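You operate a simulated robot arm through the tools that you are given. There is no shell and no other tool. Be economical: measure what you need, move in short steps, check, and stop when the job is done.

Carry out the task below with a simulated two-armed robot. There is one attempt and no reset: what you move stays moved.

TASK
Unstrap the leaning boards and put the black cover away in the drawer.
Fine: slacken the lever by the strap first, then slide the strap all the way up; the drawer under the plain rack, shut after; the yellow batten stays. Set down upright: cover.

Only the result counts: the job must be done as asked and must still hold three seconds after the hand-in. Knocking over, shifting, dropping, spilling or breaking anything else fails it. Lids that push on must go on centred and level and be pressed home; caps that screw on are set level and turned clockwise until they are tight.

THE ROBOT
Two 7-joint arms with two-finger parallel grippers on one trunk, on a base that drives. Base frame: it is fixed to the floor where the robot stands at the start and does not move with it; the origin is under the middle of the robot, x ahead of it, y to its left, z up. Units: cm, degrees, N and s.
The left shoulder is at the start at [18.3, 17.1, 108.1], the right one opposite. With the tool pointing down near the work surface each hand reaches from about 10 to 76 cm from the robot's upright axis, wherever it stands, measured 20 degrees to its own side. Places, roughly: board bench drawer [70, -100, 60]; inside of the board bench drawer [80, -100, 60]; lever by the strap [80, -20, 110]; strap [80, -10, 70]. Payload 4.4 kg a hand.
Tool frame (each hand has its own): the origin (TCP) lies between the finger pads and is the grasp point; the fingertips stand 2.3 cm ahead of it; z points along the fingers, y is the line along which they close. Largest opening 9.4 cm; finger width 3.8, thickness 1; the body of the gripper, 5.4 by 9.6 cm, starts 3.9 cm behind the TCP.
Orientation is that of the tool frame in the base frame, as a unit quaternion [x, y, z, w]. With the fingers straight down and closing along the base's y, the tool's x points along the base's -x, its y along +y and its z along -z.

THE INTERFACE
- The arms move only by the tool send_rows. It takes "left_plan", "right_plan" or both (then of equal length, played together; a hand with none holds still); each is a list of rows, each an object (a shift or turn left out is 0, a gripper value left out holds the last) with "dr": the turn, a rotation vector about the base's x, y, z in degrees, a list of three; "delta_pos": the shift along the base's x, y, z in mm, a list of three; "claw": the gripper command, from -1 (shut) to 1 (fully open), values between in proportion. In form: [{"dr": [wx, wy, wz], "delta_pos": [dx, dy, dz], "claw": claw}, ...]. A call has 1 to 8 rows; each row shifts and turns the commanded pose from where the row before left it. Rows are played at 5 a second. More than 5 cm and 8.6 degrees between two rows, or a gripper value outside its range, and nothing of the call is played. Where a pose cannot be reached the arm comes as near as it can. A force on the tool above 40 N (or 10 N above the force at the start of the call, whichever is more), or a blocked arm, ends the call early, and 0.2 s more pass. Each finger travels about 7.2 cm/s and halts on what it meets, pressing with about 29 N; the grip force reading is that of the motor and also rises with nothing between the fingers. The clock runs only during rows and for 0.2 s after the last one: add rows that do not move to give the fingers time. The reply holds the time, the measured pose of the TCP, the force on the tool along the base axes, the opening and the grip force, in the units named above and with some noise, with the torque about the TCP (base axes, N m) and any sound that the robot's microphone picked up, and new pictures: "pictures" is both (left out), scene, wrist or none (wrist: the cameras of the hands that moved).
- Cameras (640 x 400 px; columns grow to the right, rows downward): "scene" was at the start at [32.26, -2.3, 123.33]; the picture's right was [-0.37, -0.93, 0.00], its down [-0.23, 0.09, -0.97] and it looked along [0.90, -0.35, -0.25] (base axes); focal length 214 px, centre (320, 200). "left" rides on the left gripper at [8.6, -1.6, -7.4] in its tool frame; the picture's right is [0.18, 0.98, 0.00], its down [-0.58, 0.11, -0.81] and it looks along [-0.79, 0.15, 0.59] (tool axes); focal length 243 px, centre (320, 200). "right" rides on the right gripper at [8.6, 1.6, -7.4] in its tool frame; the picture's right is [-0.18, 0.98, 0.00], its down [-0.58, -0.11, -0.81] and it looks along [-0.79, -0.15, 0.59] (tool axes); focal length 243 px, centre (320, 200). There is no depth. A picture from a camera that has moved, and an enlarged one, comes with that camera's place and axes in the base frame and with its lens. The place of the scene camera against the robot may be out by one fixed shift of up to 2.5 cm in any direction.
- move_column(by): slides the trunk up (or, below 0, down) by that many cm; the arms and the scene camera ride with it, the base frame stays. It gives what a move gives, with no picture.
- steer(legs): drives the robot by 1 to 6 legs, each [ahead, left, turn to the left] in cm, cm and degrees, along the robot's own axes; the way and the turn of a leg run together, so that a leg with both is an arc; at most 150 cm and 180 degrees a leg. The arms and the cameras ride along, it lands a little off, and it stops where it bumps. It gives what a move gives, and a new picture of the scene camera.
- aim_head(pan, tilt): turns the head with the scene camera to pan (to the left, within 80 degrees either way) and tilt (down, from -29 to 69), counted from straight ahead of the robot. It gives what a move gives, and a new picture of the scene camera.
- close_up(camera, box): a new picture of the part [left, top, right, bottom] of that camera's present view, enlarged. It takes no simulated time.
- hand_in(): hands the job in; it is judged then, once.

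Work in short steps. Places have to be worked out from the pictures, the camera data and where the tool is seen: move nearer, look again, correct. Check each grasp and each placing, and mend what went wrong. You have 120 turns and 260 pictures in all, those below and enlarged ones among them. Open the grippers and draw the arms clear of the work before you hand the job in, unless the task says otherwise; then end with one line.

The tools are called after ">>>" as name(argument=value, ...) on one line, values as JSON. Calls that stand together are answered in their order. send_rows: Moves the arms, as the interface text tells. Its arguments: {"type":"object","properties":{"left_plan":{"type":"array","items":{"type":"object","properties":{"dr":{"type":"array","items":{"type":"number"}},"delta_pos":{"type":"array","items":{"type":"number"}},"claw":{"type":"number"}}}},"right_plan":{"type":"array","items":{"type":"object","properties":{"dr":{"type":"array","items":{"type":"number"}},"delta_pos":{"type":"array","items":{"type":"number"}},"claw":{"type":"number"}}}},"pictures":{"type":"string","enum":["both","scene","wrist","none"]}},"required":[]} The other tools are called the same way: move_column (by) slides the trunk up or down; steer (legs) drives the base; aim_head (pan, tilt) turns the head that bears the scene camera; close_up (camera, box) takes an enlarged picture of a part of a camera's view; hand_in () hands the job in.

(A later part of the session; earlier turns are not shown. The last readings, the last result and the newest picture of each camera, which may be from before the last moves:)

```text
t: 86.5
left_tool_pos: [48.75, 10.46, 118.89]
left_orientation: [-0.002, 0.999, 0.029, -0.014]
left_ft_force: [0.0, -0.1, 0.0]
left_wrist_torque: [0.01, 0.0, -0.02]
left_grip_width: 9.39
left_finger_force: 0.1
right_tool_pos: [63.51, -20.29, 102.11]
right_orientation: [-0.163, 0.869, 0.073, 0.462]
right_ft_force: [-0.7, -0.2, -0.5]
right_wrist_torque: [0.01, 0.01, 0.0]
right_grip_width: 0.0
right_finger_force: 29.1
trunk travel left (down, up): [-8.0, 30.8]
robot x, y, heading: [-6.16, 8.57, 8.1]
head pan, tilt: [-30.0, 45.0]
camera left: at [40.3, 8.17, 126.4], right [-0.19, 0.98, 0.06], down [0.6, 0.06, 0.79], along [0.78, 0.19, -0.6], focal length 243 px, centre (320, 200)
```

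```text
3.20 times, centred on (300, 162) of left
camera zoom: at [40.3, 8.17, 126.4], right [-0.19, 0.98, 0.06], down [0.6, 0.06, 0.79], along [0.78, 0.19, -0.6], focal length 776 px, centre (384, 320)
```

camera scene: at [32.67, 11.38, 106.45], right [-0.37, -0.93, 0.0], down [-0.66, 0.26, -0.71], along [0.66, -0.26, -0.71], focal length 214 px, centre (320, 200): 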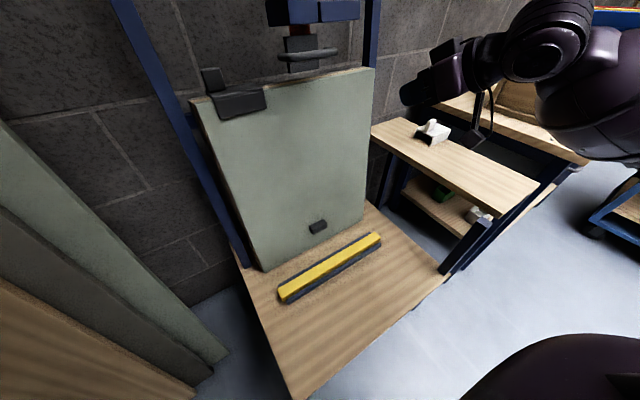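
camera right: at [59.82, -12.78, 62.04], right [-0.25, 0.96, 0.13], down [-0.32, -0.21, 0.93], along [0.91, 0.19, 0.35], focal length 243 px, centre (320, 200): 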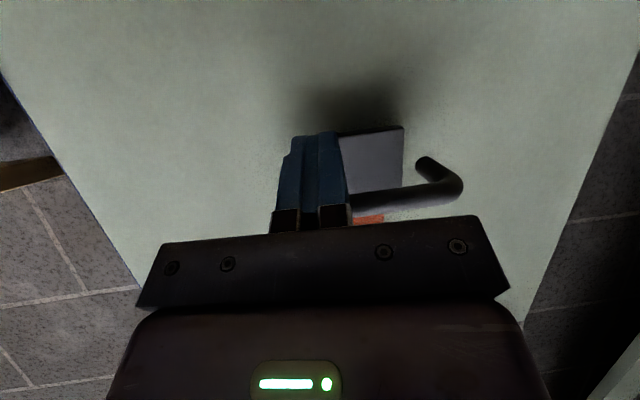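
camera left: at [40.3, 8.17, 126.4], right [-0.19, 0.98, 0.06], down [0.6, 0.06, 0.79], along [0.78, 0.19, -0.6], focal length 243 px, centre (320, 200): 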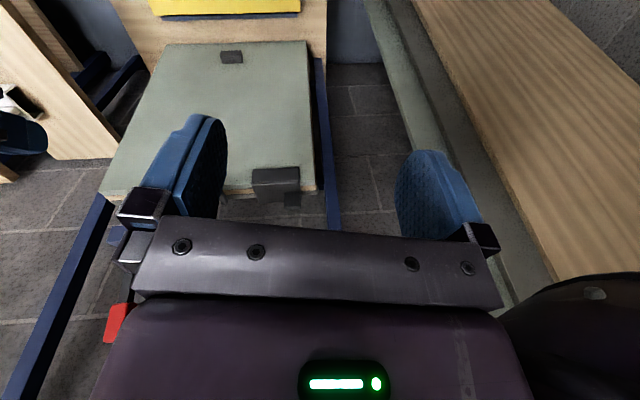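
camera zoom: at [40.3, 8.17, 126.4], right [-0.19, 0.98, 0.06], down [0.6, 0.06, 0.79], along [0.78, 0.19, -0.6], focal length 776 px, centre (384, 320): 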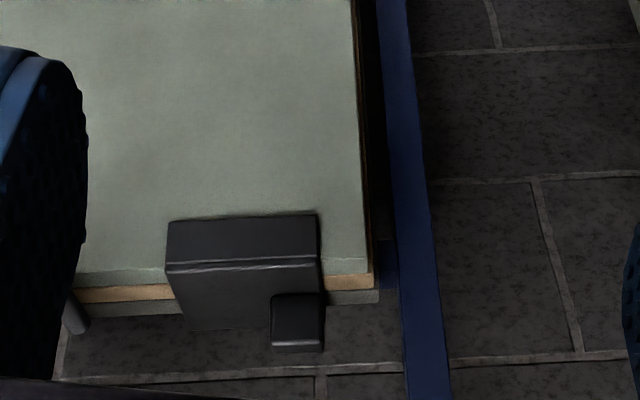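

Cover: top-front edge ≈[77,8.5,94.5], knob ≈[79,12,96], ~3.4 cm wide. I move the left hand above the knob, gripper part open, levelling and pitching 8° to match the boards' lean.

>>> send_rows(left_plan=[{"dr": [-1.7, 2, 0], "delta_pos": [42, 3, 0], "claw": 0.35}, {"dr": [-1.7, 2, 0], "delta_pos": [42, 3, 0]}, {"dr": [0, 2, 0], "delta_pos": [42, 3, 0]}, {"delta_pos": [42, 3, -10]}, {"delta_pos": [42, 2, -10]}, {"delta_pos": [42, 1, -10]}, {"delta_pos": [30, 0, -10]}, {}], pictures="wrist")

>>> close_up(camera="scene", box=[150, 20, 330, 150])

```text
t: 88.3
left_tool_pos: [75.8, 12.07, 115.43]
left_orientation: [-0.001, 0.998, 0.002, -0.067]
left_ft_force: [-0.7, -1.0, 0.1]
left_wrist_torque: [0.02, -0.02, 0.03]
left_grip_width: 6.36
left_finger_force: 0.1
left hand out of reach, approached as far as the arm can: row 7
right_tool_pos: [63.53, -20.42, 102.07]
right_orientation: [-0.163, 0.869, 0.074, 0.461]
right_ft_force: [0.1, -0.8, -0.3]
right_wrist_torque: [-0.01, 0.0, -0.01]
right_grip_width: 0.0
right_finger_force: 29.2
trunk travel left (down, up): [-8.0, 30.8]
robot x, y, heading: [-5.84, 8.7, 8.2]
head pan, tilt: [-30.0, 45.0]
camera left: at [68.25, 10.11, 123.77], right [-0.18, 0.98, 0.03], down [0.68, 0.11, 0.72], along [0.71, 0.15, -0.69], focal length 243 px, centre (320, 200)
```

left: 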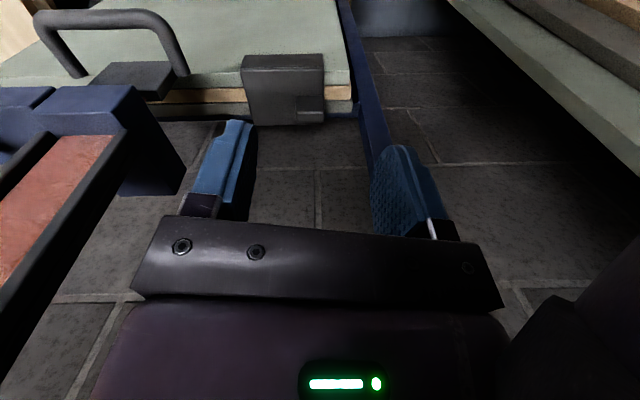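

```text
3.08 times, centred on (240, 85) of scene
camera zoom: at [26.96, 10.46, 116.03], right [-0.37, -0.93, 0.0], down [-0.66, 0.26, -0.71], along [0.66, -0.26, -0.71], focal length 660 px, centre (566, 554)
```

zoom: 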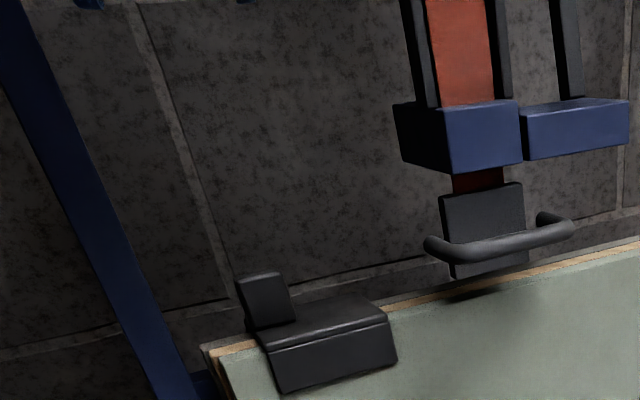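

The knob is nearer [81,12,95.5], a bit out of reach. I pull the hand back 8 cm, then drive the base 8 cm ahead.

>>> send_rows(left_plan=[{"delta_pos": [-40, 0, 0]}, {"delta_pos": [-40, 0, 0]}, {}], right_plan=[{"delta_pos": [-40, 0, 5]}, {"delta_pos": [-40, 0, 5]}, {}], pictures="none")

>>> steer(legs=[[7.5, -2, 0]])

```text
t: 89.1
left_tool_pos: [68.02, 12.07, 115.17]
left_orientation: [-0.002, 0.998, 0.0, -0.068]
left_ft_force: [-0.3, 0.1, -0.2]
left_wrist_torque: [0.04, 0.04, 0.01]
left_grip_width: 6.36
left_finger_force: 0.1
right_tool_pos: [55.6, -20.23, 103.12]
right_orientation: [-0.163, 0.87, 0.073, 0.459]
right_ft_force: [-0.1, -0.2, -0.4]
right_wrist_torque: [0.0, 0.01, 0.01]
right_grip_width: 0.02
right_finger_force: 29.5
trunk travel left (down, up): [-8.0, 30.8]
robot x, y, heading: [-6.52, 8.69, 8.6]
head pan, tilt: [-30.0, 45.0]
```

```text
t: 90.2
left_tool_pos: [75.66, 11.22, 115.31]
left_orientation: [0.0, 0.998, 0.0, -0.066]
left_ft_force: [0.2, 0.0, 0.2]
left_wrist_torque: [-0.03, 0.0, 0.0]
left_grip_width: 6.33
left_finger_force: 0.0
right_tool_pos: [63.16, -21.12, 103.17]
right_orientation: [-0.163, 0.869, 0.074, 0.462]
right_ft_force: [0.5, -0.1, -0.2]
right_wrist_torque: [-0.01, -0.02, 0.02]
right_grip_width: 0.0
right_finger_force: 29.0
trunk travel left (down, up): [-8.0, 30.8]
robot x, y, heading: [2.09, 7.51, 8.2]
head pan, tilt: [-30.0, 45.0]
camera scene: at [34.64, 9.65, 116.04], right [-0.37, -0.93, 0.0], down [-0.66, 0.26, -0.71], along [0.66, -0.26, -0.71], focal length 214 px, centre (320, 200)
```

scene: 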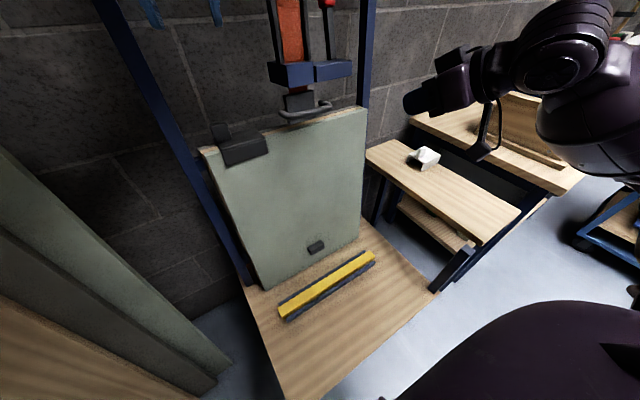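

Base moved freely. Descend the left hand partway (x≈79, z≈107) and look again at the knob.

>>> send_rows(left_plan=[{"delta_pos": [20, 4, -30]}, {"delta_pos": [15, 4, -40]}, {}], pictures="wrist")

>>> close_up(camera="scene", box=[150, 50, 310, 180])

```text
t: 91.0
left_tool_pos: [78.91, 11.83, 108.39]
left_orientation: [0.001, 0.998, 0.0, -0.066]
left_ft_force: [-0.4, -0.5, -0.3]
left_wrist_torque: [0.03, 0.0, 0.01]
left_grip_width: 6.35
left_finger_force: 0.1
right_tool_pos: [63.01, -21.17, 103.26]
right_orientation: [-0.163, 0.868, 0.074, 0.462]
right_ft_force: [-0.3, 0.1, -0.1]
right_wrist_torque: [0.02, 0.02, -0.01]
right_grip_width: 0.0
right_finger_force: 28.8
trunk travel left (down, up): [-8.0, 30.8]
robot x, y, heading: [1.72, 7.95, 8.3]
head pan, tilt: [-30.0, 45.0]
camera left: at [71.4, 9.99, 116.84], right [-0.18, 0.98, 0.03], down [0.68, 0.11, 0.72], along [0.71, 0.15, -0.69], focal length 243 px, centre (320, 200)
```

left: 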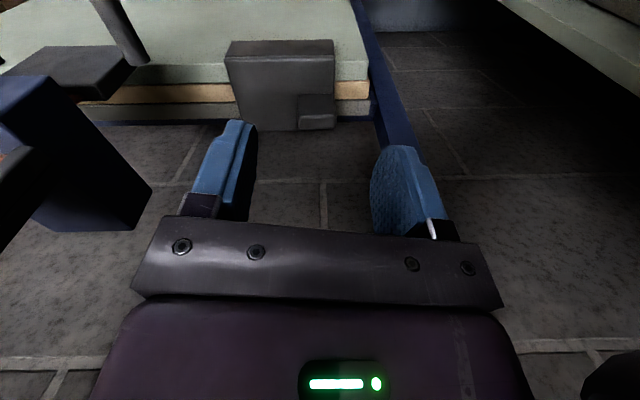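

```text
3.08 times, centred on (230, 115) of scene
camera zoom: at [34.5, 9.66, 116.1], right [-0.37, -0.93, 0.0], down [-0.66, 0.26, -0.71], along [0.66, -0.26, -0.71], focal length 660 px, centre (597, 462)
```

zoom: 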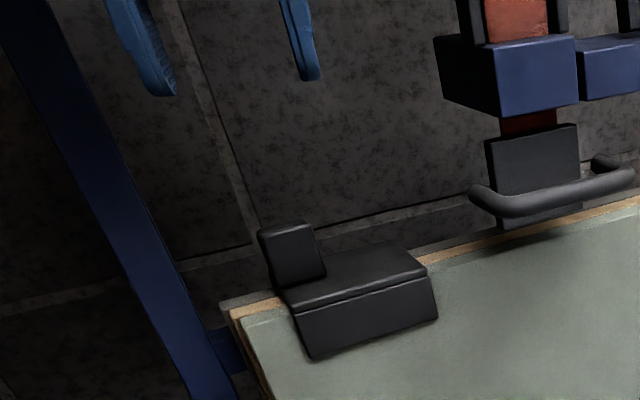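

Refined: knob top ≈[82.6,12.2,95.7], plate top ≈93. Go over it and descend to TCP z≈96.

>>> send_rows(left_plan=[{"delta_pos": [18, 2, -35]}, {"delta_pos": [18, 2, -35]}, {"delta_pos": [0, 0, -20]}, {}], pictures="wrist")

>>> close_up(camera="scene", box=[150, 50, 310, 180])

```text
t: 92.0
left_tool_pos: [82.62, 12.4, 99.24]
left_orientation: [0.0, 0.998, 0.001, -0.066]
left_ft_force: [-0.6, 0.3, 0.3]
left_wrist_torque: [0.04, 0.03, 0.01]
left_grip_width: 6.36
left_finger_force: 0.0
right_tool_pos: [63.13, -21.16, 103.21]
right_orientation: [-0.163, 0.869, 0.073, 0.461]
right_ft_force: [-0.6, -0.1, -0.8]
right_wrist_torque: [0.03, 0.0, 0.02]
right_grip_width: 0.0
right_finger_force: 28.7
trunk travel left (down, up): [-8.0, 30.8]
robot x, y, heading: [1.86, 8.05, 8.4]
head pan, tilt: [-30.0, 45.0]
camera left: at [75.04, 10.46, 107.73], right [-0.18, 0.98, 0.03], down [0.68, 0.11, 0.72], along [0.71, 0.15, -0.69], focal length 243 px, centre (320, 200)
```

left: 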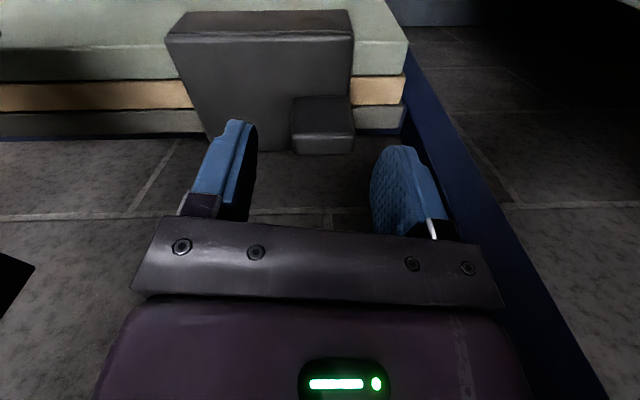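

```text
3.08 times, centred on (230, 115) of scene
camera zoom: at [34.56, 9.66, 116.06], right [-0.37, -0.93, 0.0], down [-0.66, 0.26, -0.71], along [0.66, -0.26, -0.71], focal length 660 px, centre (597, 462)
```

zoom: 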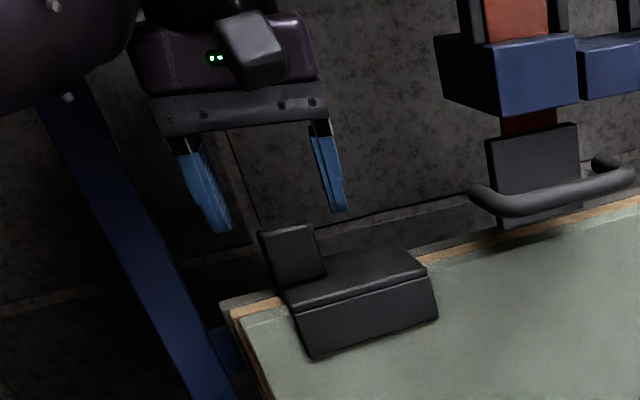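

All views agree: knob top ≈[82.4,12.1,95.6]. Descend 3.4 cm, then close.

>>> send_rows(left_plan=[{"delta_pos": [0, -2, -12]}, {"delta_pos": [0, 0, -12]}, {"delta_pos": [0, 0, -10]}, {}, {"claw": -0.6}, {"claw": -1}, {}, {}], pictures="wrist")

>>> close_up(camera="scene", box=[150, 50, 310, 180])

```text
t: 93.8
left_tool_pos: [82.78, 12.1, 95.83]
left_orientation: [-0.001, 0.998, 0.0, -0.066]
left_ft_force: [2.7, -1.1, 4.4]
left_wrist_torque: [-0.43, 0.02, 0.2]
left_grip_width: 3.74
left_finger_force: 29.4
right_tool_pos: [63.0, -21.18, 103.1]
right_orientation: [-0.163, 0.869, 0.073, 0.462]
right_ft_force: [-0.2, 0.0, 0.9]
right_wrist_torque: [-0.01, -0.01, 0.04]
right_grip_width: 0.0
right_finger_force: 28.8
trunk travel left (down, up): [-8.0, 30.8]
robot x, y, heading: [1.62, 8.07, 8.5]
head pan, tilt: [-30.0, 45.0]
camera left: at [75.03, 10.26, 104.39], right [-0.18, 0.98, 0.02], down [0.68, 0.11, 0.72], along [0.71, 0.15, -0.69], focal length 243 px, centre (320, 200)
```

left: 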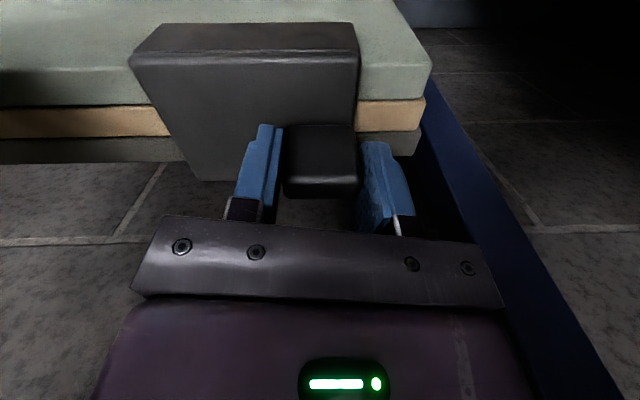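

```text
3.08 times, centred on (230, 115) of scene
camera zoom: at [34.57, 9.66, 116.06], right [-0.37, -0.93, 0.0], down [-0.66, 0.26, -0.71], along [0.66, -0.26, -0.71], focal length 660 px, centre (597, 462)
```

zoom: 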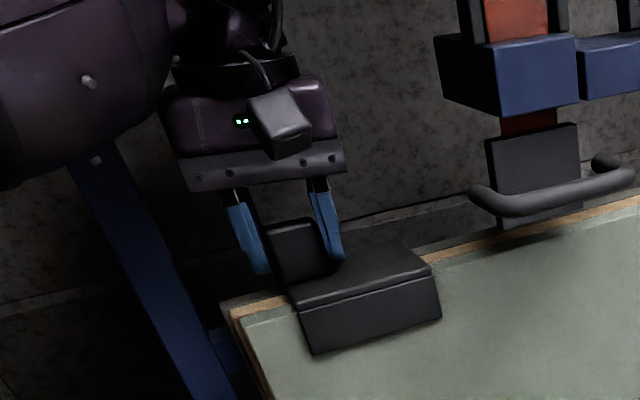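

Knob gripped (3.7 cm). Lift gently along the boards' slope.

>>> send_rows(left_plan=[{"delta_pos": [1.5, 0, 10]}, {"delta_pos": [1.5, 0, 10]}, {"delta_pos": [2, 0, 15]}, {"delta_pos": [2, 0, 15]}, {}], pictures="both")

```text
t: 95.0
left_tool_pos: [83.48, 12.16, 100.73]
left_orientation: [-0.001, 0.998, 0.002, -0.066]
left_ft_force: [0.1, 0.4, -0.9]
left_wrist_torque: [0.0, 0.0, -0.01]
left_grip_width: 3.55
left_finger_force: 29.1
right_tool_pos: [63.18, -21.24, 103.18]
right_orientation: [-0.163, 0.869, 0.073, 0.461]
right_ft_force: [-0.6, 0.1, -0.1]
right_wrist_torque: [0.0, 0.03, 0.02]
right_grip_width: 0.01
right_finger_force: 29.2
trunk travel left (down, up): [-8.0, 30.8]
robot x, y, heading: [1.63, 7.94, 8.3]
head pan, tilt: [-30.0, 45.0]
camera scene: at [34.62, 9.67, 116.03], right [-0.37, -0.93, 0.0], down [-0.66, 0.26, -0.71], along [0.66, -0.26, -0.71], focal length 214 px, centre (320, 200)
camera left: at [75.79, 10.27, 109.28], right [-0.18, 0.98, 0.03], down [0.68, 0.11, 0.72], along [0.71, 0.15, -0.69], focal length 243 px, centre (320, 200)
```

scene: 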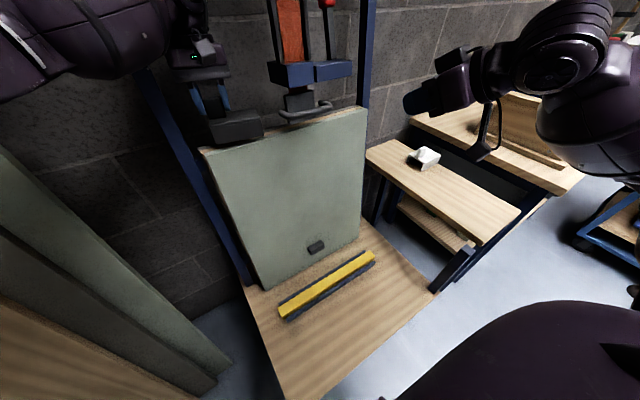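
left: 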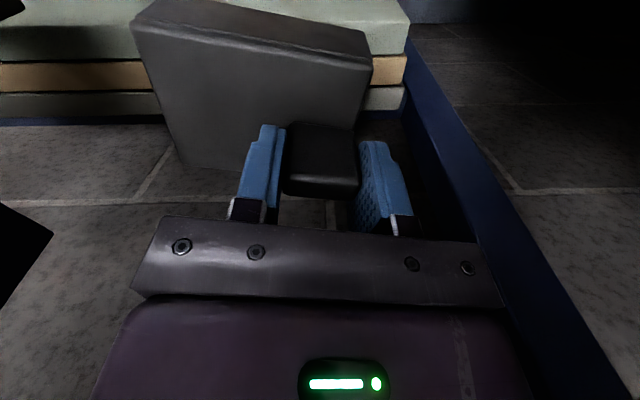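

Cover lifted free; boards undisturbed. Lift further, then draw it back toward me.

>>> send_rows(left_plan=[{"delta_pos": [2, 0, 25]}, {"delta_pos": [0, 0, 30]}, {"delta_pos": [-35, 5, 10]}, {"dr": [0, -2, 0], "delta_pos": [-40, 10, 0]}, {"dr": [0, -2, 0], "delta_pos": [-40, 15, 0]}, {"dr": [0, -2, 0], "delta_pos": [-40, 20, 0]}, {"dr": [0, -1.5, 0], "delta_pos": [-40, 20, 0]}, {}], pictures="both")

```text
t: 96.8
left_tool_pos: [63.92, 19.26, 107.39]
left_orientation: [-0.001, 1.0, 0.001, 0.0]
left_ft_force: [0.7, -0.2, -1.1]
left_wrist_torque: [0.04, 0.01, 0.02]
left_grip_width: 3.52
left_finger_force: 28.9
right_tool_pos: [63.13, -21.21, 103.08]
right_orientation: [-0.163, 0.869, 0.074, 0.461]
right_ft_force: [-0.9, -0.5, 0.1]
right_wrist_torque: [0.01, 0.0, -0.01]
right_grip_width: 0.0
right_finger_force: 29.1
trunk travel left (down, up): [-8.0, 30.8]
robot x, y, heading: [1.88, 7.45, 8.3]
head pan, tilt: [-30.0, 45.0]
camera scene: at [34.62, 9.65, 116.03], right [-0.37, -0.93, 0.0], down [-0.66, 0.26, -0.71], along [0.66, -0.26, -0.71], focal length 214 px, centre (320, 200)
camera left: at [55.29, 17.34, 114.75], right [-0.19, 0.98, 0.0], down [0.58, 0.11, 0.8], along [0.79, 0.15, -0.59], focal length 243 px, centre (320, 200)
```

scene: 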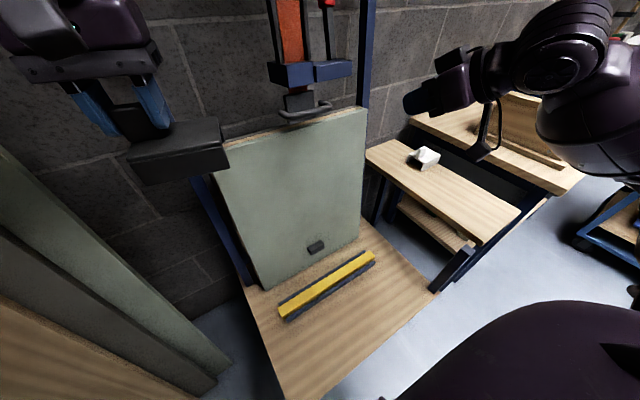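
left: 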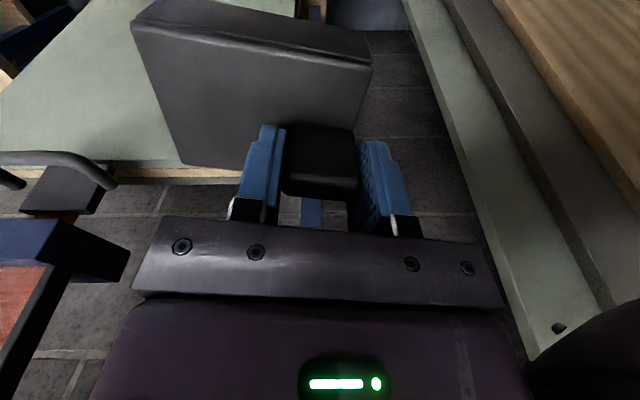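

Cover held securely. Pull both arms in a bit and look to the right for the route and the drawer.

>>> send_rows(left_plan=[{"delta_pos": [-40, 10, 0]}, {"delta_pos": [-40, 15, 0]}, {"delta_pos": [-30, 15, 0]}, {}], right_plan=[{"delta_pos": [-45, -5, 5]}, {"delta_pos": [-45, -5, 5]}, {"delta_pos": [-30, 0, 5]}, {}], pictures="none")

>>> aim_head(pan=-75, tilt=30)

```text
t: 97.8
left_tool_pos: [53.18, 23.15, 107.26]
left_orientation: [-0.001, 1.0, 0.0, -0.003]
left_ft_force: [0.5, 0.3, -1.5]
left_wrist_torque: [0.02, 0.03, -0.01]
left_grip_width: 3.53
left_finger_force: 29.2
right_tool_pos: [58.04, -26.32, 106.17]
right_orientation: [-0.164, 0.87, 0.073, 0.46]
right_ft_force: [0.9, -0.1, -0.6]
right_wrist_torque: [0.0, 0.02, -0.01]
right_grip_width: 0.01
right_finger_force: 28.7
right hand out of reach, approached as far as the arm can: row 1, 2, 3
trunk travel left (down, up): [-8.0, 30.8]
robot x, y, heading: [1.79, 8.1, 8.1]
head pan, tilt: [-30.0, 45.0]
```

```text
t: 98.9
left_tool_pos: [52.91, 23.24, 107.4]
left_orientation: [-0.001, 1.0, 0.0, -0.001]
left_ft_force: [-0.3, 0.1, -0.2]
left_wrist_torque: [0.01, -0.03, -0.03]
left_grip_width: 3.57
left_finger_force: 29.1
right_tool_pos: [57.92, -26.24, 106.35]
right_orientation: [-0.164, 0.869, 0.074, 0.461]
right_ft_force: [0.8, -0.2, -0.6]
right_wrist_torque: [-0.02, 0.01, -0.01]
right_grip_width: 0.0
right_finger_force: 29.0
trunk travel left (down, up): [-8.0, 30.8]
robot x, y, heading: [1.76, 8.29, 8.5]
head pan, tilt: [-75.0, 30.0]
camera scene: at [30.62, 4.37, 118.3], right [-0.92, -0.4, 0.0], down [-0.2, 0.46, -0.87], along [0.34, -0.8, -0.5], focal length 214 px, centre (320, 200)
```

scene: 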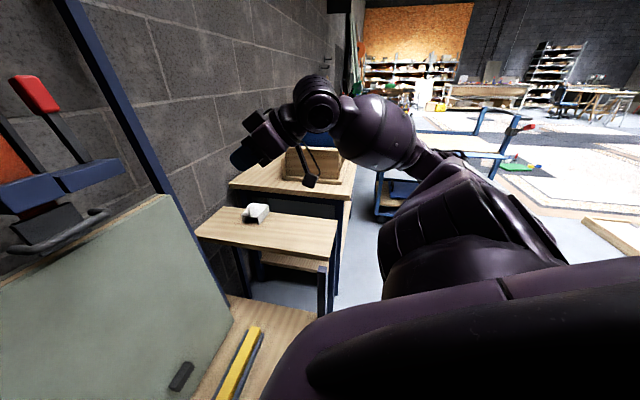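

Drive back 30 cm and square up to heading 0, then look again.

>>> steer(legs=[[-30, 0, 0], [0, 0, -8.3]])

>>> send_rows(right_plan=[{"dr": [0, 7, -3], "delta_pos": [-20, -5, 5]}, {"dr": [0, 7, -3], "delta_pos": [-20, -5, 5]}, {"dr": [0, 7, -3], "delta_pos": [-20, -10, 5]}, {"dr": [0, 7, -3], "delta_pos": [-20, -10, 5]}, {"dr": [0, 7, -3], "delta_pos": [-10, -10, 0]}, {"dr": [0, 7, -3], "delta_pos": [0, -10, 0]}, {"dr": [0, 7, 0], "delta_pos": [0, -10, 0]}, {"dr": [0, 6, 0], "delta_pos": [0, -10, 0], "claw": 1}], pictures="both")

```text
t: 101.5
left_tool_pos: [25.34, 11.43, 107.32]
left_orientation: [0.071, 0.997, 0.001, 0.0]
left_ft_force: [-0.1, -0.1, -0.4]
left_wrist_torque: [0.04, 0.02, 0.01]
left_grip_width: 3.52
left_finger_force: 29.2
right_tool_pos: [23.31, -38.14, 106.47]
right_orientation: [-0.1, 0.878, 0.04, 0.466]
right_ft_force: [-0.1, 0.3, 0.1]
right_wrist_torque: [-0.01, 0.03, 0.01]
right_grip_width: 0.0
right_finger_force: 29.1
trunk travel left (down, up): [-8.0, 30.8]
robot x, y, heading: [-27.36, 3.86, -0.2]
head pan, tilt: [-75.0, 30.0]
camera scene: at [0.47, -3.91, 118.3], right [-0.97, -0.26, 0.0], down [-0.13, 0.48, -0.87], along [0.23, -0.84, -0.5], focal length 214 px, centre (320, 200)
```

scene: 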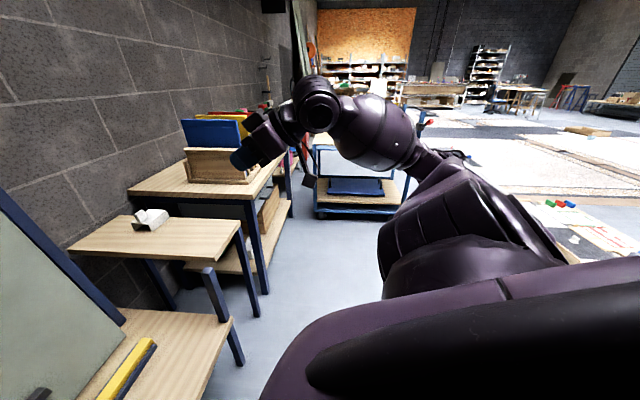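

```text
t: 103.3
left_tool_pos: [25.46, 11.48, 107.39]
left_orientation: [0.071, 0.997, 0.001, -0.001]
left_ft_force: [0.0, 0.1, -1.0]
left_wrist_torque: [0.01, -0.01, 0.01]
left_grip_width: 3.52
left_finger_force: 29.2
right_tool_pos: [14.39, -45.28, 108.48]
right_orientation: [0.057, 0.998, -0.005, 0.007]
right_ft_force: [-0.3, -0.4, -0.6]
right_wrist_torque: [-0.03, -0.03, -0.04]
right_grip_width: 5.36
right_finger_force: 0.1
trunk travel left (down, up): [-8.0, 30.8]
robot x, y, heading: [-27.08, 3.6, 0.3]
head pan, tilt: [-75.0, 30.0]
camera scene: at [0.45, -3.83, 118.32], right [-0.97, -0.26, 0.0], down [-0.13, 0.48, -0.87], along [0.23, -0.84, -0.5], focal length 214 px, centre (320, 200)
camera right: at [5.64, -42.52, 115.68], right [0.29, 0.96, -0.01], down [0.55, -0.16, 0.82], along [0.78, -0.24, -0.58], focal length 243 px, centre (320, 200)
```

scene: 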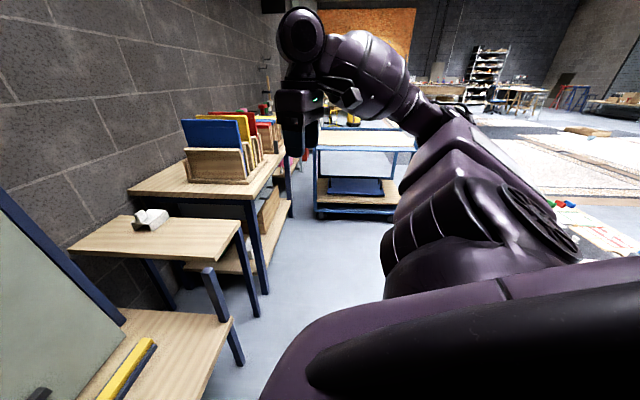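
right: 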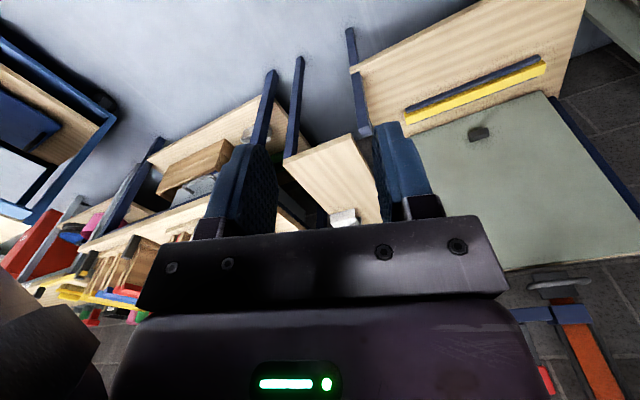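

Path to the right is clear at this x. Drive right ~85 cm and look straight at the bench.

>>> steer(legs=[[0, -85, 0]])

>>> aim_head(pan=-15, tilt=30)

```text
t: 111.2
left_tool_pos: [25.81, -73.57, 107.33]
left_orientation: [0.069, 0.998, 0.0, -0.001]
left_ft_force: [-0.2, 0.0, -1.2]
left_wrist_torque: [-0.02, 0.0, 0.0]
left_grip_width: 3.54
left_finger_force: 28.8
right_tool_pos: [14.9, -130.14, 108.29]
right_orientation: [0.054, 0.998, -0.004, 0.008]
right_ft_force: [-0.5, 0.2, 0.3]
right_wrist_torque: [0.0, -0.01, 0.01]
right_grip_width: 9.39
right_finger_force: 0.1
trunk travel left (down, up): [-8.0, 30.8]
robot x, y, heading: [-26.86, -81.17, 0.3]
head pan, tilt: [-75.0, 30.0]
camera scene: at [0.88, -88.93, 118.3], right [-0.96, -0.26, 0.0], down [-0.13, 0.48, -0.87], along [0.23, -0.84, -0.5], focal length 214 px, centre (320, 200)
```

scene: 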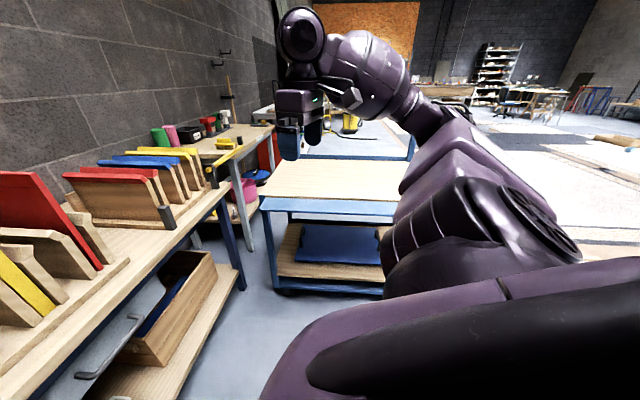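

```text
t: 112.5
left_tool_pos: [25.73, -73.46, 107.33]
left_orientation: [0.069, 0.998, 0.0, -0.001]
left_ft_force: [-0.1, 0.0, -1.2]
left_wrist_torque: [0.02, 0.01, 0.0]
left_grip_width: 3.54
left_finger_force: 28.6
right_tool_pos: [14.75, -130.21, 108.48]
right_orientation: [0.054, 0.998, -0.005, 0.009]
right_ft_force: [0.6, -0.7, 0.5]
right_wrist_torque: [-0.02, 0.01, -0.03]
right_grip_width: 9.38
right_finger_force: 0.2
trunk travel left (down, up): [-8.0, 30.8]
robot x, y, heading: [-27.03, -81.1, 0.5]
head pan, tilt: [-15.0, 30.0]
camera scene: at [7.23, -82.49, 118.3], right [-0.25, -0.97, 0.0], down [-0.48, 0.13, -0.87], along [0.84, -0.22, -0.5], focal length 214 px, centre (320, 200)
```

scene: 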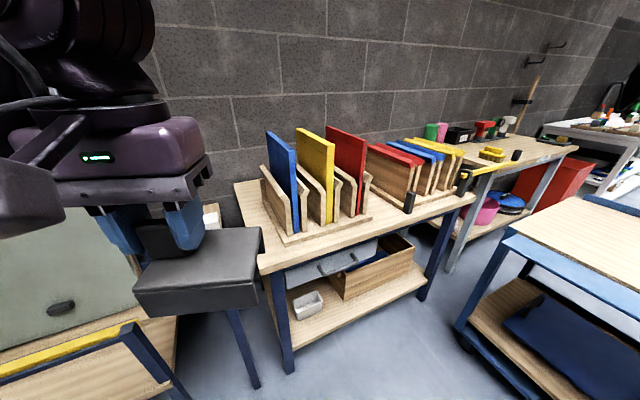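

The grey-fronted drawer with a black pull sits under the left (plain slotted) rack, around y≈-100. Zoom on it.

>>> close_up(camera="scene", box=[260, 200, 440, 320])

>>> close_up(camera="right", box=[0, 0, 640, 400])

```text
3.33 times, centred on (350, 260) of scene
camera zoom: at [7.23, -82.49, 118.3], right [-0.25, -0.97, 0.0], down [-0.48, 0.13, -0.87], along [0.84, -0.22, -0.5], focal length 715 px, centre (220, 0)
```

zoom: 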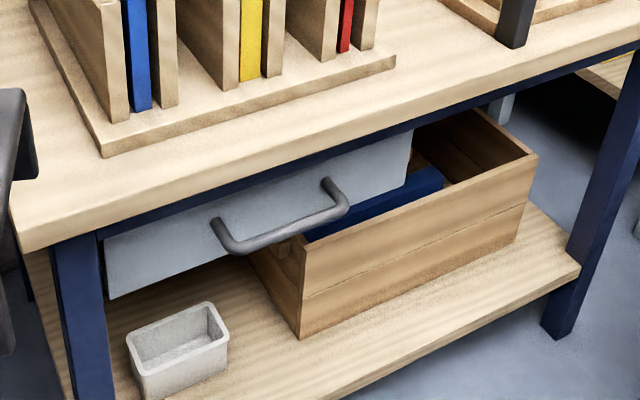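

```text
1.00 times, centred on (320, 200) of right (not enlarged: the box is as wide or as high as the picture)
camera zoom: at [6.2, -127.57, 115.65], right [0.29, 0.96, 0.0], down [0.55, -0.16, 0.82], along [0.78, -0.24, -0.58], focal length 243 px, centre (320, 200)
```

zoom: 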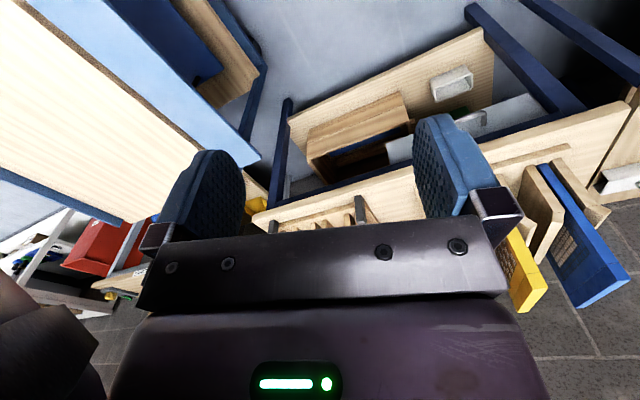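

Drawer handle roughly [51,-103,67]. Bring the right hand in front of it for a closer look.

>>> send_rows(right_plan=[{"dr": [0, 0, 3], "delta_pos": [20, 35, -20]}, {"dr": [0, 0, 3], "delta_pos": [25, 35, -20]}, {"delta_pos": [25, 35, -20]}, {"delta_pos": [25, 35, -20]}, {"delta_pos": [10, 35, -20]}, {"delta_pos": [0, 35, -20]}, {"delta_pos": [0, 35, -20]}, {}], pictures="wrist")

>>> close_up(camera="right", box=[200, 20, 440, 215])

```text
t: 114.3
left_tool_pos: [25.66, -73.62, 107.47]
left_orientation: [0.069, 0.998, 0.001, 0.0]
left_ft_force: [0.1, 0.1, -0.6]
left_wrist_torque: [-0.01, 0.0, 0.02]
left_grip_width: 3.55
left_finger_force: 29.1
right_tool_pos: [25.35, -105.64, 94.22]
right_orientation: [0.002, 1.0, -0.003, 0.008]
right_ft_force: [-0.9, -0.9, 0.1]
right_wrist_torque: [0.0, 0.05, 0.01]
right_grip_width: 9.4
right_finger_force: 0.1
trunk travel left (down, up): [-8.0, 30.8]
robot x, y, heading: [-26.76, -81.22, 0.3]
head pan, tilt: [-15.0, 30.0]
camera right: at [16.46, -104.0, 101.6], right [0.19, 0.98, 0.0], down [0.57, -0.11, 0.82], along [0.8, -0.16, -0.58], focal length 243 px, centre (320, 200)
```

right: 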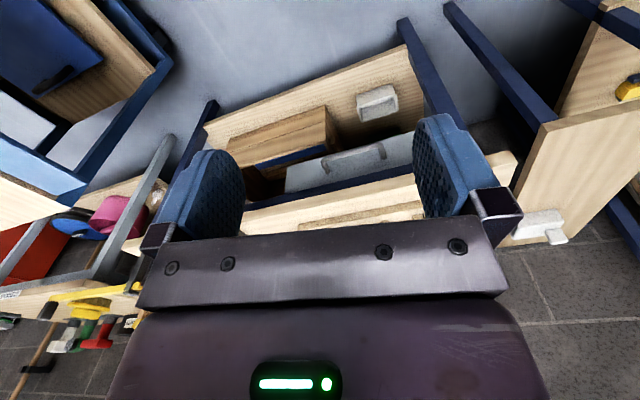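

```text
2.05 times, centred on (320, 118) of right
camera zoom: at [16.46, -104.0, 101.6], right [0.19, 0.98, 0.0], down [0.57, -0.11, 0.82], along [0.8, -0.16, -0.58], focal length 498 px, centre (320, 369)
```

zoom: 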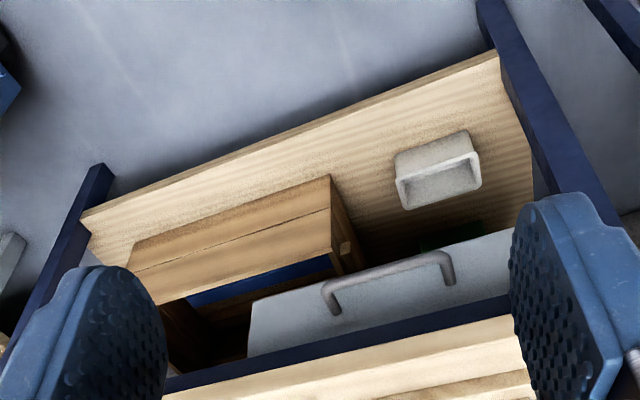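

Need a second baseline on the handle: move the hand forward and up and view again.

>>> send_rows(right_plan=[{"delta_pos": [-10, 0, -40]}, {"delta_pos": [-10, 0, -40]}, {"delta_pos": [-10, 0, -40]}, {}], pictures="none")

>>> close_up(camera="right", box=[200, 20, 440, 215])

```text
t: 115.3
left_tool_pos: [25.69, -73.61, 107.47]
left_orientation: [0.07, 0.998, 0.001, -0.001]
left_ft_force: [-0.3, -0.9, -0.2]
left_wrist_torque: [0.01, -0.01, -0.01]
left_grip_width: 3.55
left_finger_force: 29.0
right_tool_pos: [22.44, -105.72, 82.4]
right_orientation: [0.001, 1.0, -0.004, 0.009]
right_ft_force: [-0.9, 0.6, -0.2]
right_wrist_torque: [-0.03, -0.04, -0.01]
right_grip_width: 9.39
right_finger_force: 0.0
trunk travel left (down, up): [-8.0, 30.8]
robot x, y, heading: [-27.1, -81.25, 0.4]
head pan, tilt: [-15.0, 30.0]
```

```text
2.05 times, centred on (320, 118) of right
camera zoom: at [13.54, -104.07, 89.7], right [0.19, 0.98, 0.0], down [0.57, -0.1, 0.82], along [0.8, -0.15, -0.58], focal length 498 px, centre (320, 369)
```

zoom: 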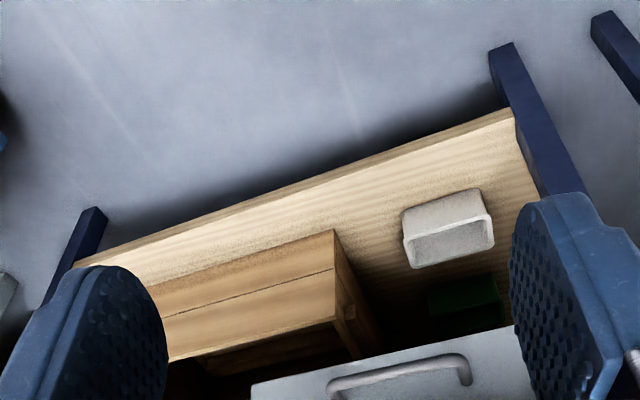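

Handle triangulates to [54.3,-104.2,61.7]. I roll the right tool +90° about z so the fingers can close over the bar in the vertical plane.

>>> send_rows(right_plan=[{"dr": [0, 0, 8.5], "delta_pos": [20, 0, 5]}, {"dr": [0, 0, 8.5], "delta_pos": [20, 0, 5]}, {"dr": [0, 0, 8.5], "delta_pos": [20, 0, 0]}, {"dr": [0, 0, 8.5], "delta_pos": [20, 0, 0]}, {"dr": [0, 0, 8.5]}, {"dr": [0, 0, 8.5]}, {"dr": [0, 0, 8.5]}, {"dr": [0, 0, 8.5]}], pictures="none")

>>> send_rows(right_plan=[{"dr": [0, 0, 7.5]}, {"dr": [0, 0, 7.5]}, {"dr": [0, 0, 7]}, {"dr": [0, -7.5, 0]}, {"dr": [0, -7.5, 0]}, {"dr": [0, -7.5, 0]}, {"dr": [0, -7.5, 0]}, {}], pictures="wrist")

```text
t: 117.1
left_tool_pos: [25.82, -73.53, 107.31]
left_orientation: [0.069, 0.998, 0.0, -0.001]
left_ft_force: [-0.1, 0.5, -1.1]
left_wrist_torque: [0.02, 0.01, -0.01]
left_grip_width: 3.56
left_finger_force: 29.4
right_tool_pos: [30.4, -105.61, 83.38]
right_orientation: [-0.558, 0.829, 0.002, 0.009]
right_ft_force: [0.4, 0.1, -0.1]
right_wrist_torque: [0.0, -0.01, 0.02]
right_grip_width: 9.38
right_finger_force: 0.0
trunk travel left (down, up): [-8.0, 30.8]
robot x, y, heading: [-27.36, -81.47, 0.1]
head pan, tilt: [-15.0, 30.0]
```

```text
t: 118.9
left_tool_pos: [25.75, -73.52, 107.48]
left_orientation: [0.07, 0.998, 0.0, 0.0]
left_ft_force: [0.2, -0.1, -0.8]
left_wrist_torque: [0.01, -0.01, 0.0]
left_grip_width: 3.54
left_finger_force: 29.1
right_tool_pos: [30.34, -105.69, 83.43]
right_orientation: [0.683, -0.682, 0.179, -0.192]
right_ft_force: [0.4, 0.3, -0.8]
right_wrist_torque: [0.04, 0.01, -0.01]
right_grip_width: 9.39
right_finger_force: 0.0
trunk travel left (down, up): [-8.0, 30.8]
robot x, y, heading: [-27.03, -81.81, 0.3]
head pan, tilt: [-15.0, 30.0]
camera right: at [25.1, -114.44, 88.83], right [-0.85, 0.19, -0.5], down [-0.32, 0.57, 0.76], along [0.42, 0.8, -0.42], focal length 243 px, centre (320, 200)
```

right: 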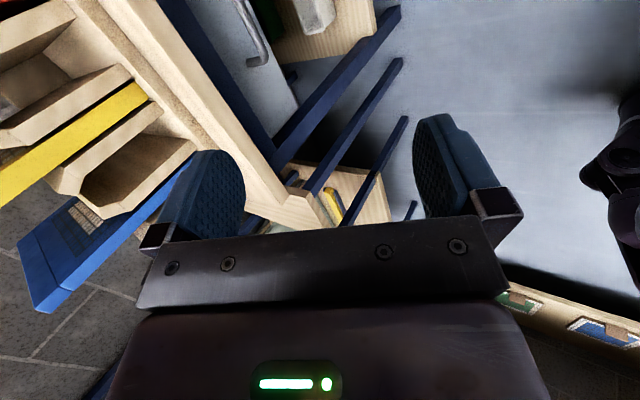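

Good orientation. Tilt 30° more and approach to a pre-grasp at about [44,-104,64].

>>> send_rows(right_plan=[{"dr": [0, -7.5, 0], "delta_pos": [23, 2.5, -20]}, {"dr": [0, -7.5, 0], "delta_pos": [23, 2.5, -30]}, {"dr": [0, -7.5, 0], "delta_pos": [23, 2.5, -35]}, {"dr": [0, -7.5, 0], "delta_pos": [23, 2.5, -35]}, {"delta_pos": [23, 2.5, -35]}, {"delta_pos": [22, 2.5, -35]}, {}], pictures="both")

```text
t: 120.5
left_tool_pos: [25.82, -73.62, 107.34]
left_orientation: [0.069, 0.998, 0.0, -0.001]
left_ft_force: [0.0, 0.1, 0.1]
left_wrist_torque: [0.02, -0.02, 0.01]
left_grip_width: 3.51
left_finger_force: 29.3
right_tool_pos: [42.6, -109.21, 71.09]
right_orientation: [0.614, -0.608, 0.349, -0.362]
right_ft_force: [0.0, -0.2, -0.2]
right_wrist_torque: [0.02, -0.01, -0.03]
right_grip_width: 9.42
right_finger_force: 0.1
right hand out of reach, approached as far as the arm can: row 4, 5, 6
trunk travel left (down, up): [-8.0, 30.8]
robot x, y, heading: [-26.89, -81.57, 0.3]
head pan, tilt: [-15.0, 30.0]
camera scene: at [7.22, -82.48, 118.31], right [-0.25, -0.97, 0.0], down [-0.48, 0.13, -0.87], along [0.84, -0.22, -0.5], focal length 214 px, centre (320, 200)
camera right: at [35.34, -117.99, 73.27], right [-0.49, 0.19, -0.85], down [-0.66, 0.57, 0.5], along [0.58, 0.8, -0.15], focal length 243 px, centre (320, 200)
```

scene: 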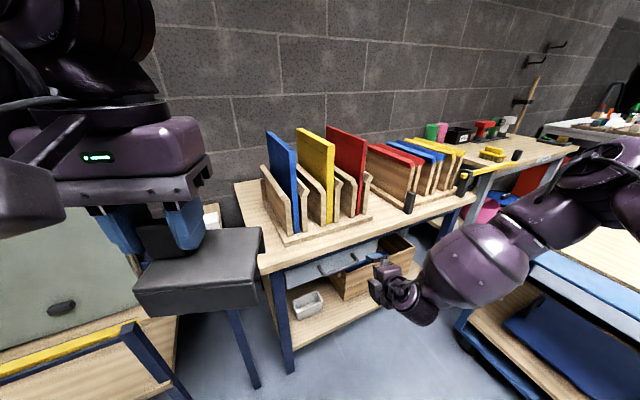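
right: 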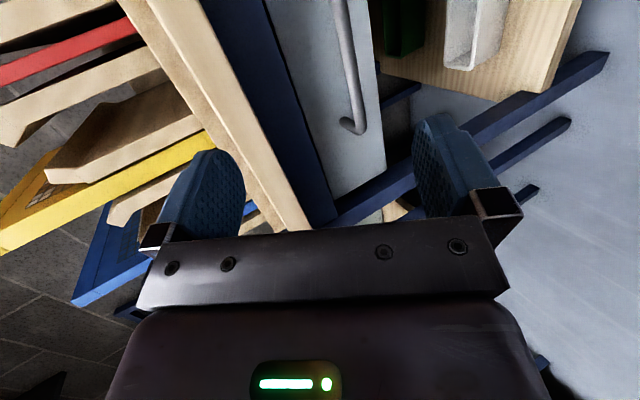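

Closing in. Lower the trunk 7 cm for reach at this height, then continue toward the bar.

>>> move_column(by=-7)

>>> send_rows(right_plan=[{"delta_pos": [10, 15, 0]}, {"delta_pos": [10, 20, 0]}, {"delta_pos": [5, 10, -5]}, {}], pictures="wrist")

```text
t: 121.5
left_tool_pos: [25.64, -73.55, 100.56]
left_orientation: [0.07, 0.998, 0.001, 0.0]
left_ft_force: [-0.9, -0.5, -0.7]
left_wrist_torque: [0.02, 0.0, 0.0]
left_grip_width: 3.53
left_finger_force: 29.6
right_tool_pos: [42.59, -109.2, 64.29]
right_orientation: [0.612, -0.609, 0.351, -0.362]
right_ft_force: [0.6, 0.7, 0.7]
right_wrist_torque: [0.04, 0.03, 0.02]
right_grip_width: 9.43
right_finger_force: 0.0
trunk travel left (down, up): [-1.0, 37.8]
robot x, y, heading: [-27.09, -81.42, 0.4]
head pan, tilt: [-15.0, 30.0]
```

```text
t: 122.5
left_tool_pos: [25.84, -73.48, 100.45]
left_orientation: [0.069, 0.998, -0.001, -0.001]
left_ft_force: [0.3, -0.1, -0.5]
left_wrist_torque: [0.02, 0.0, 0.04]
left_grip_width: 3.55
left_finger_force: 29.0
right_tool_pos: [45.14, -104.76, 63.58]
right_orientation: [0.613, -0.609, 0.35, -0.362]
right_ft_force: [0.2, 0.2, -0.6]
right_wrist_torque: [-0.01, -0.02, -0.01]
right_grip_width: 9.4
right_finger_force: 0.2
trunk travel left (down, up): [-1.0, 37.8]
robot x, y, heading: [-26.93, -81.21, 0.5]
head pan, tilt: [-15.0, 30.0]
camera right: at [37.84, -113.5, 65.73], right [-0.49, 0.19, -0.85], down [-0.66, 0.57, 0.5], along [0.58, 0.8, -0.15], focal length 243 px, centre (320, 200)
```

right: 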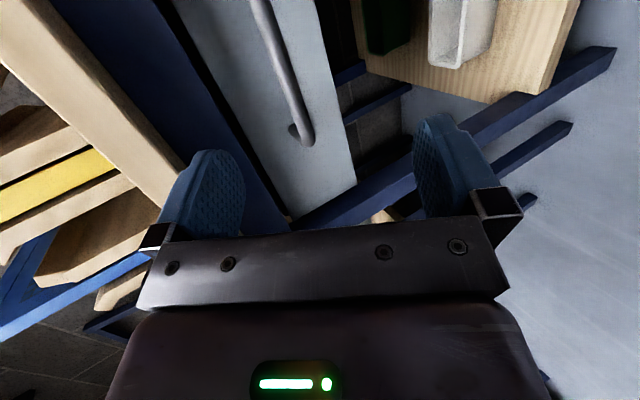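

Bar at z≈61.3. Narrow the opening to ~4.6 cm, align, then advance along the tool axis onto the bar.

>>> send_rows(right_plan=[{"delta_pos": [25, 5, 12], "claw": 0}, {"delta_pos": [0, 0, 0]}, {"delta_pos": [26, 0, -15]}, {"delta_pos": [14, 0, -8]}, {}], pictures="both")

```text
t: 123.7
left_tool_pos: [25.87, -73.51, 100.4]
left_orientation: [0.069, 0.998, 0.0, -0.001]
left_ft_force: [-0.6, -0.6, -0.6]
left_wrist_torque: [-0.01, 0.03, 0.03]
left_grip_width: 3.55
left_finger_force: 28.7
right_tool_pos: [51.48, -104.78, 62.96]
right_orientation: [0.614, -0.609, 0.35, -0.361]
right_ft_force: [-0.5, -0.8, -0.6]
right_wrist_torque: [0.02, -0.03, -0.03]
right_grip_width: 4.72
right_finger_force: 0.1
right hand out of reach, approached as far as the arm can: row 4
trunk travel left (down, up): [-1.0, 37.8]
robot x, y, heading: [-27.16, -81.49, 0.2]
head pan, tilt: [-15.0, 30.0]
camera scene: at [12.52, -82.46, 109.78], right [-0.25, -0.97, 0.0], down [-0.48, 0.13, -0.87], along [0.84, -0.22, -0.5], focal length 214 px, centre (320, 200)
camera right: at [44.21, -113.51, 65.11], right [-0.49, 0.19, -0.85], down [-0.66, 0.57, 0.5], along [0.58, 0.8, -0.15], focal length 243 px, centre (320, 200)
```

scene: 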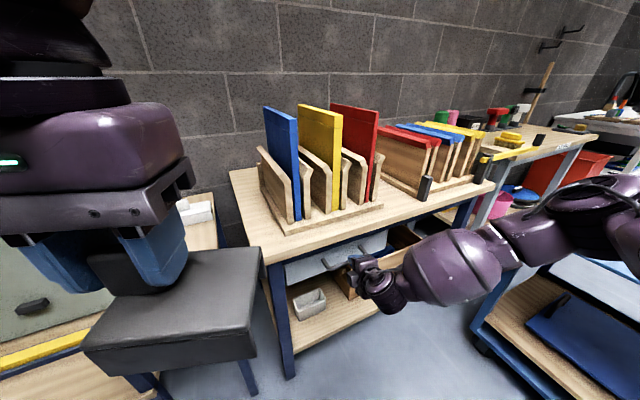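
right: 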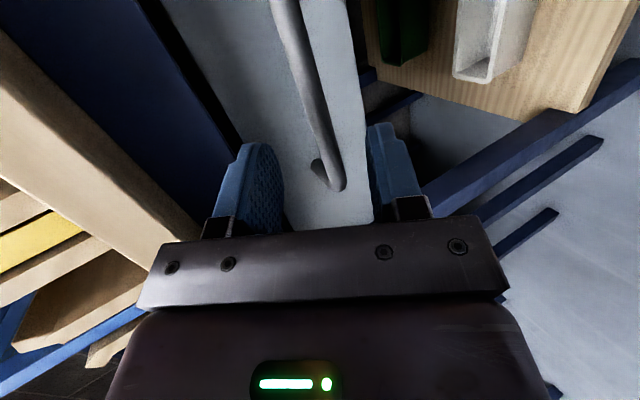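

Bar lies between the fingers, but the arm is at its reach end. Lower 1 cm and drive the base forward 2.5 cm.

>>> send_rows(right_plan=[{"delta_pos": [-3, 0, -10]}, {}], pictures="none")

>>> steer(legs=[[2.3, 0, 0]])

>>> close_up(camera="right", box=[160, 20, 480, 230])

```text
t: 124.3
left_tool_pos: [25.83, -73.33, 100.42]
left_orientation: [0.067, 0.998, 0.0, -0.001]
left_ft_force: [0.7, 0.5, 0.4]
left_wrist_torque: [0.04, 0.03, 0.02]
left_grip_width: 3.53
left_finger_force: 28.7
right_tool_pos: [50.81, -105.02, 62.32]
right_orientation: [0.614, -0.609, 0.349, -0.362]
right_ft_force: [-0.3, 0.4, 0.3]
right_wrist_torque: [0.0, -0.01, 0.0]
right_grip_width: 4.69
right_finger_force: 0.1
right hand out of reach, approached as far as the arm can: row 1
trunk travel left (down, up): [-1.0, 37.8]
robot x, y, heading: [-27.1, -81.35, 0.1]
head pan, tilt: [-15.0, 30.0]
```

```text
t: 125.1
left_tool_pos: [28.04, -73.59, 100.31]
left_orientation: [0.069, 0.998, 0.001, -0.002]
left_ft_force: [0.5, -0.2, -0.8]
left_wrist_torque: [0.04, 0.03, 0.01]
left_grip_width: 3.53
left_finger_force: 28.7
right_tool_pos: [53.14, -105.02, 62.2]
right_orientation: [0.613, -0.609, 0.349, -0.361]
right_ft_force: [0.3, -0.1, -0.1]
right_wrist_torque: [-0.02, 0.01, 0.01]
right_grip_width: 4.73
right_finger_force: 0.1
trunk travel left (down, up): [-1.0, 37.8]
robot x, y, heading: [-24.51, -81.5, 0.2]
head pan, tilt: [-15.0, 30.0]
camera scene: at [14.87, -82.45, 109.74], right [-0.25, -0.97, 0.0], down [-0.48, 0.13, -0.87], along [0.84, -0.22, -0.5], focal length 214 px, centre (320, 200)
```

scene: 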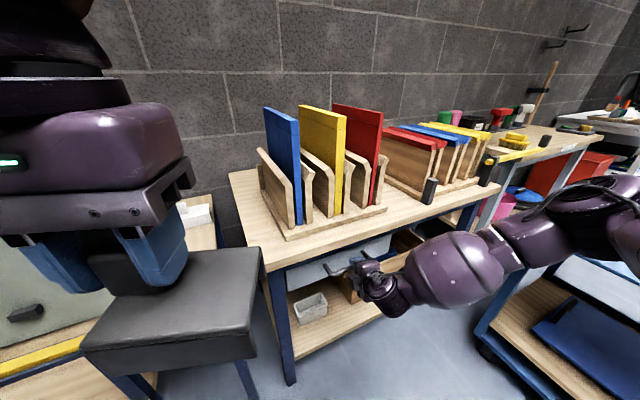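

```text
1.90 times, centred on (320, 125) of right
camera zoom: at [45.99, -113.86, 64.46], right [-0.49, 0.19, -0.85], down [-0.66, 0.57, 0.5], along [0.58, 0.8, -0.15], focal length 462 px, centre (320, 343)
```

zoom: 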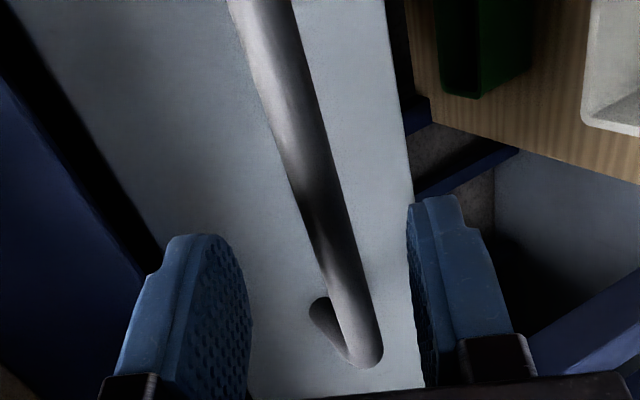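

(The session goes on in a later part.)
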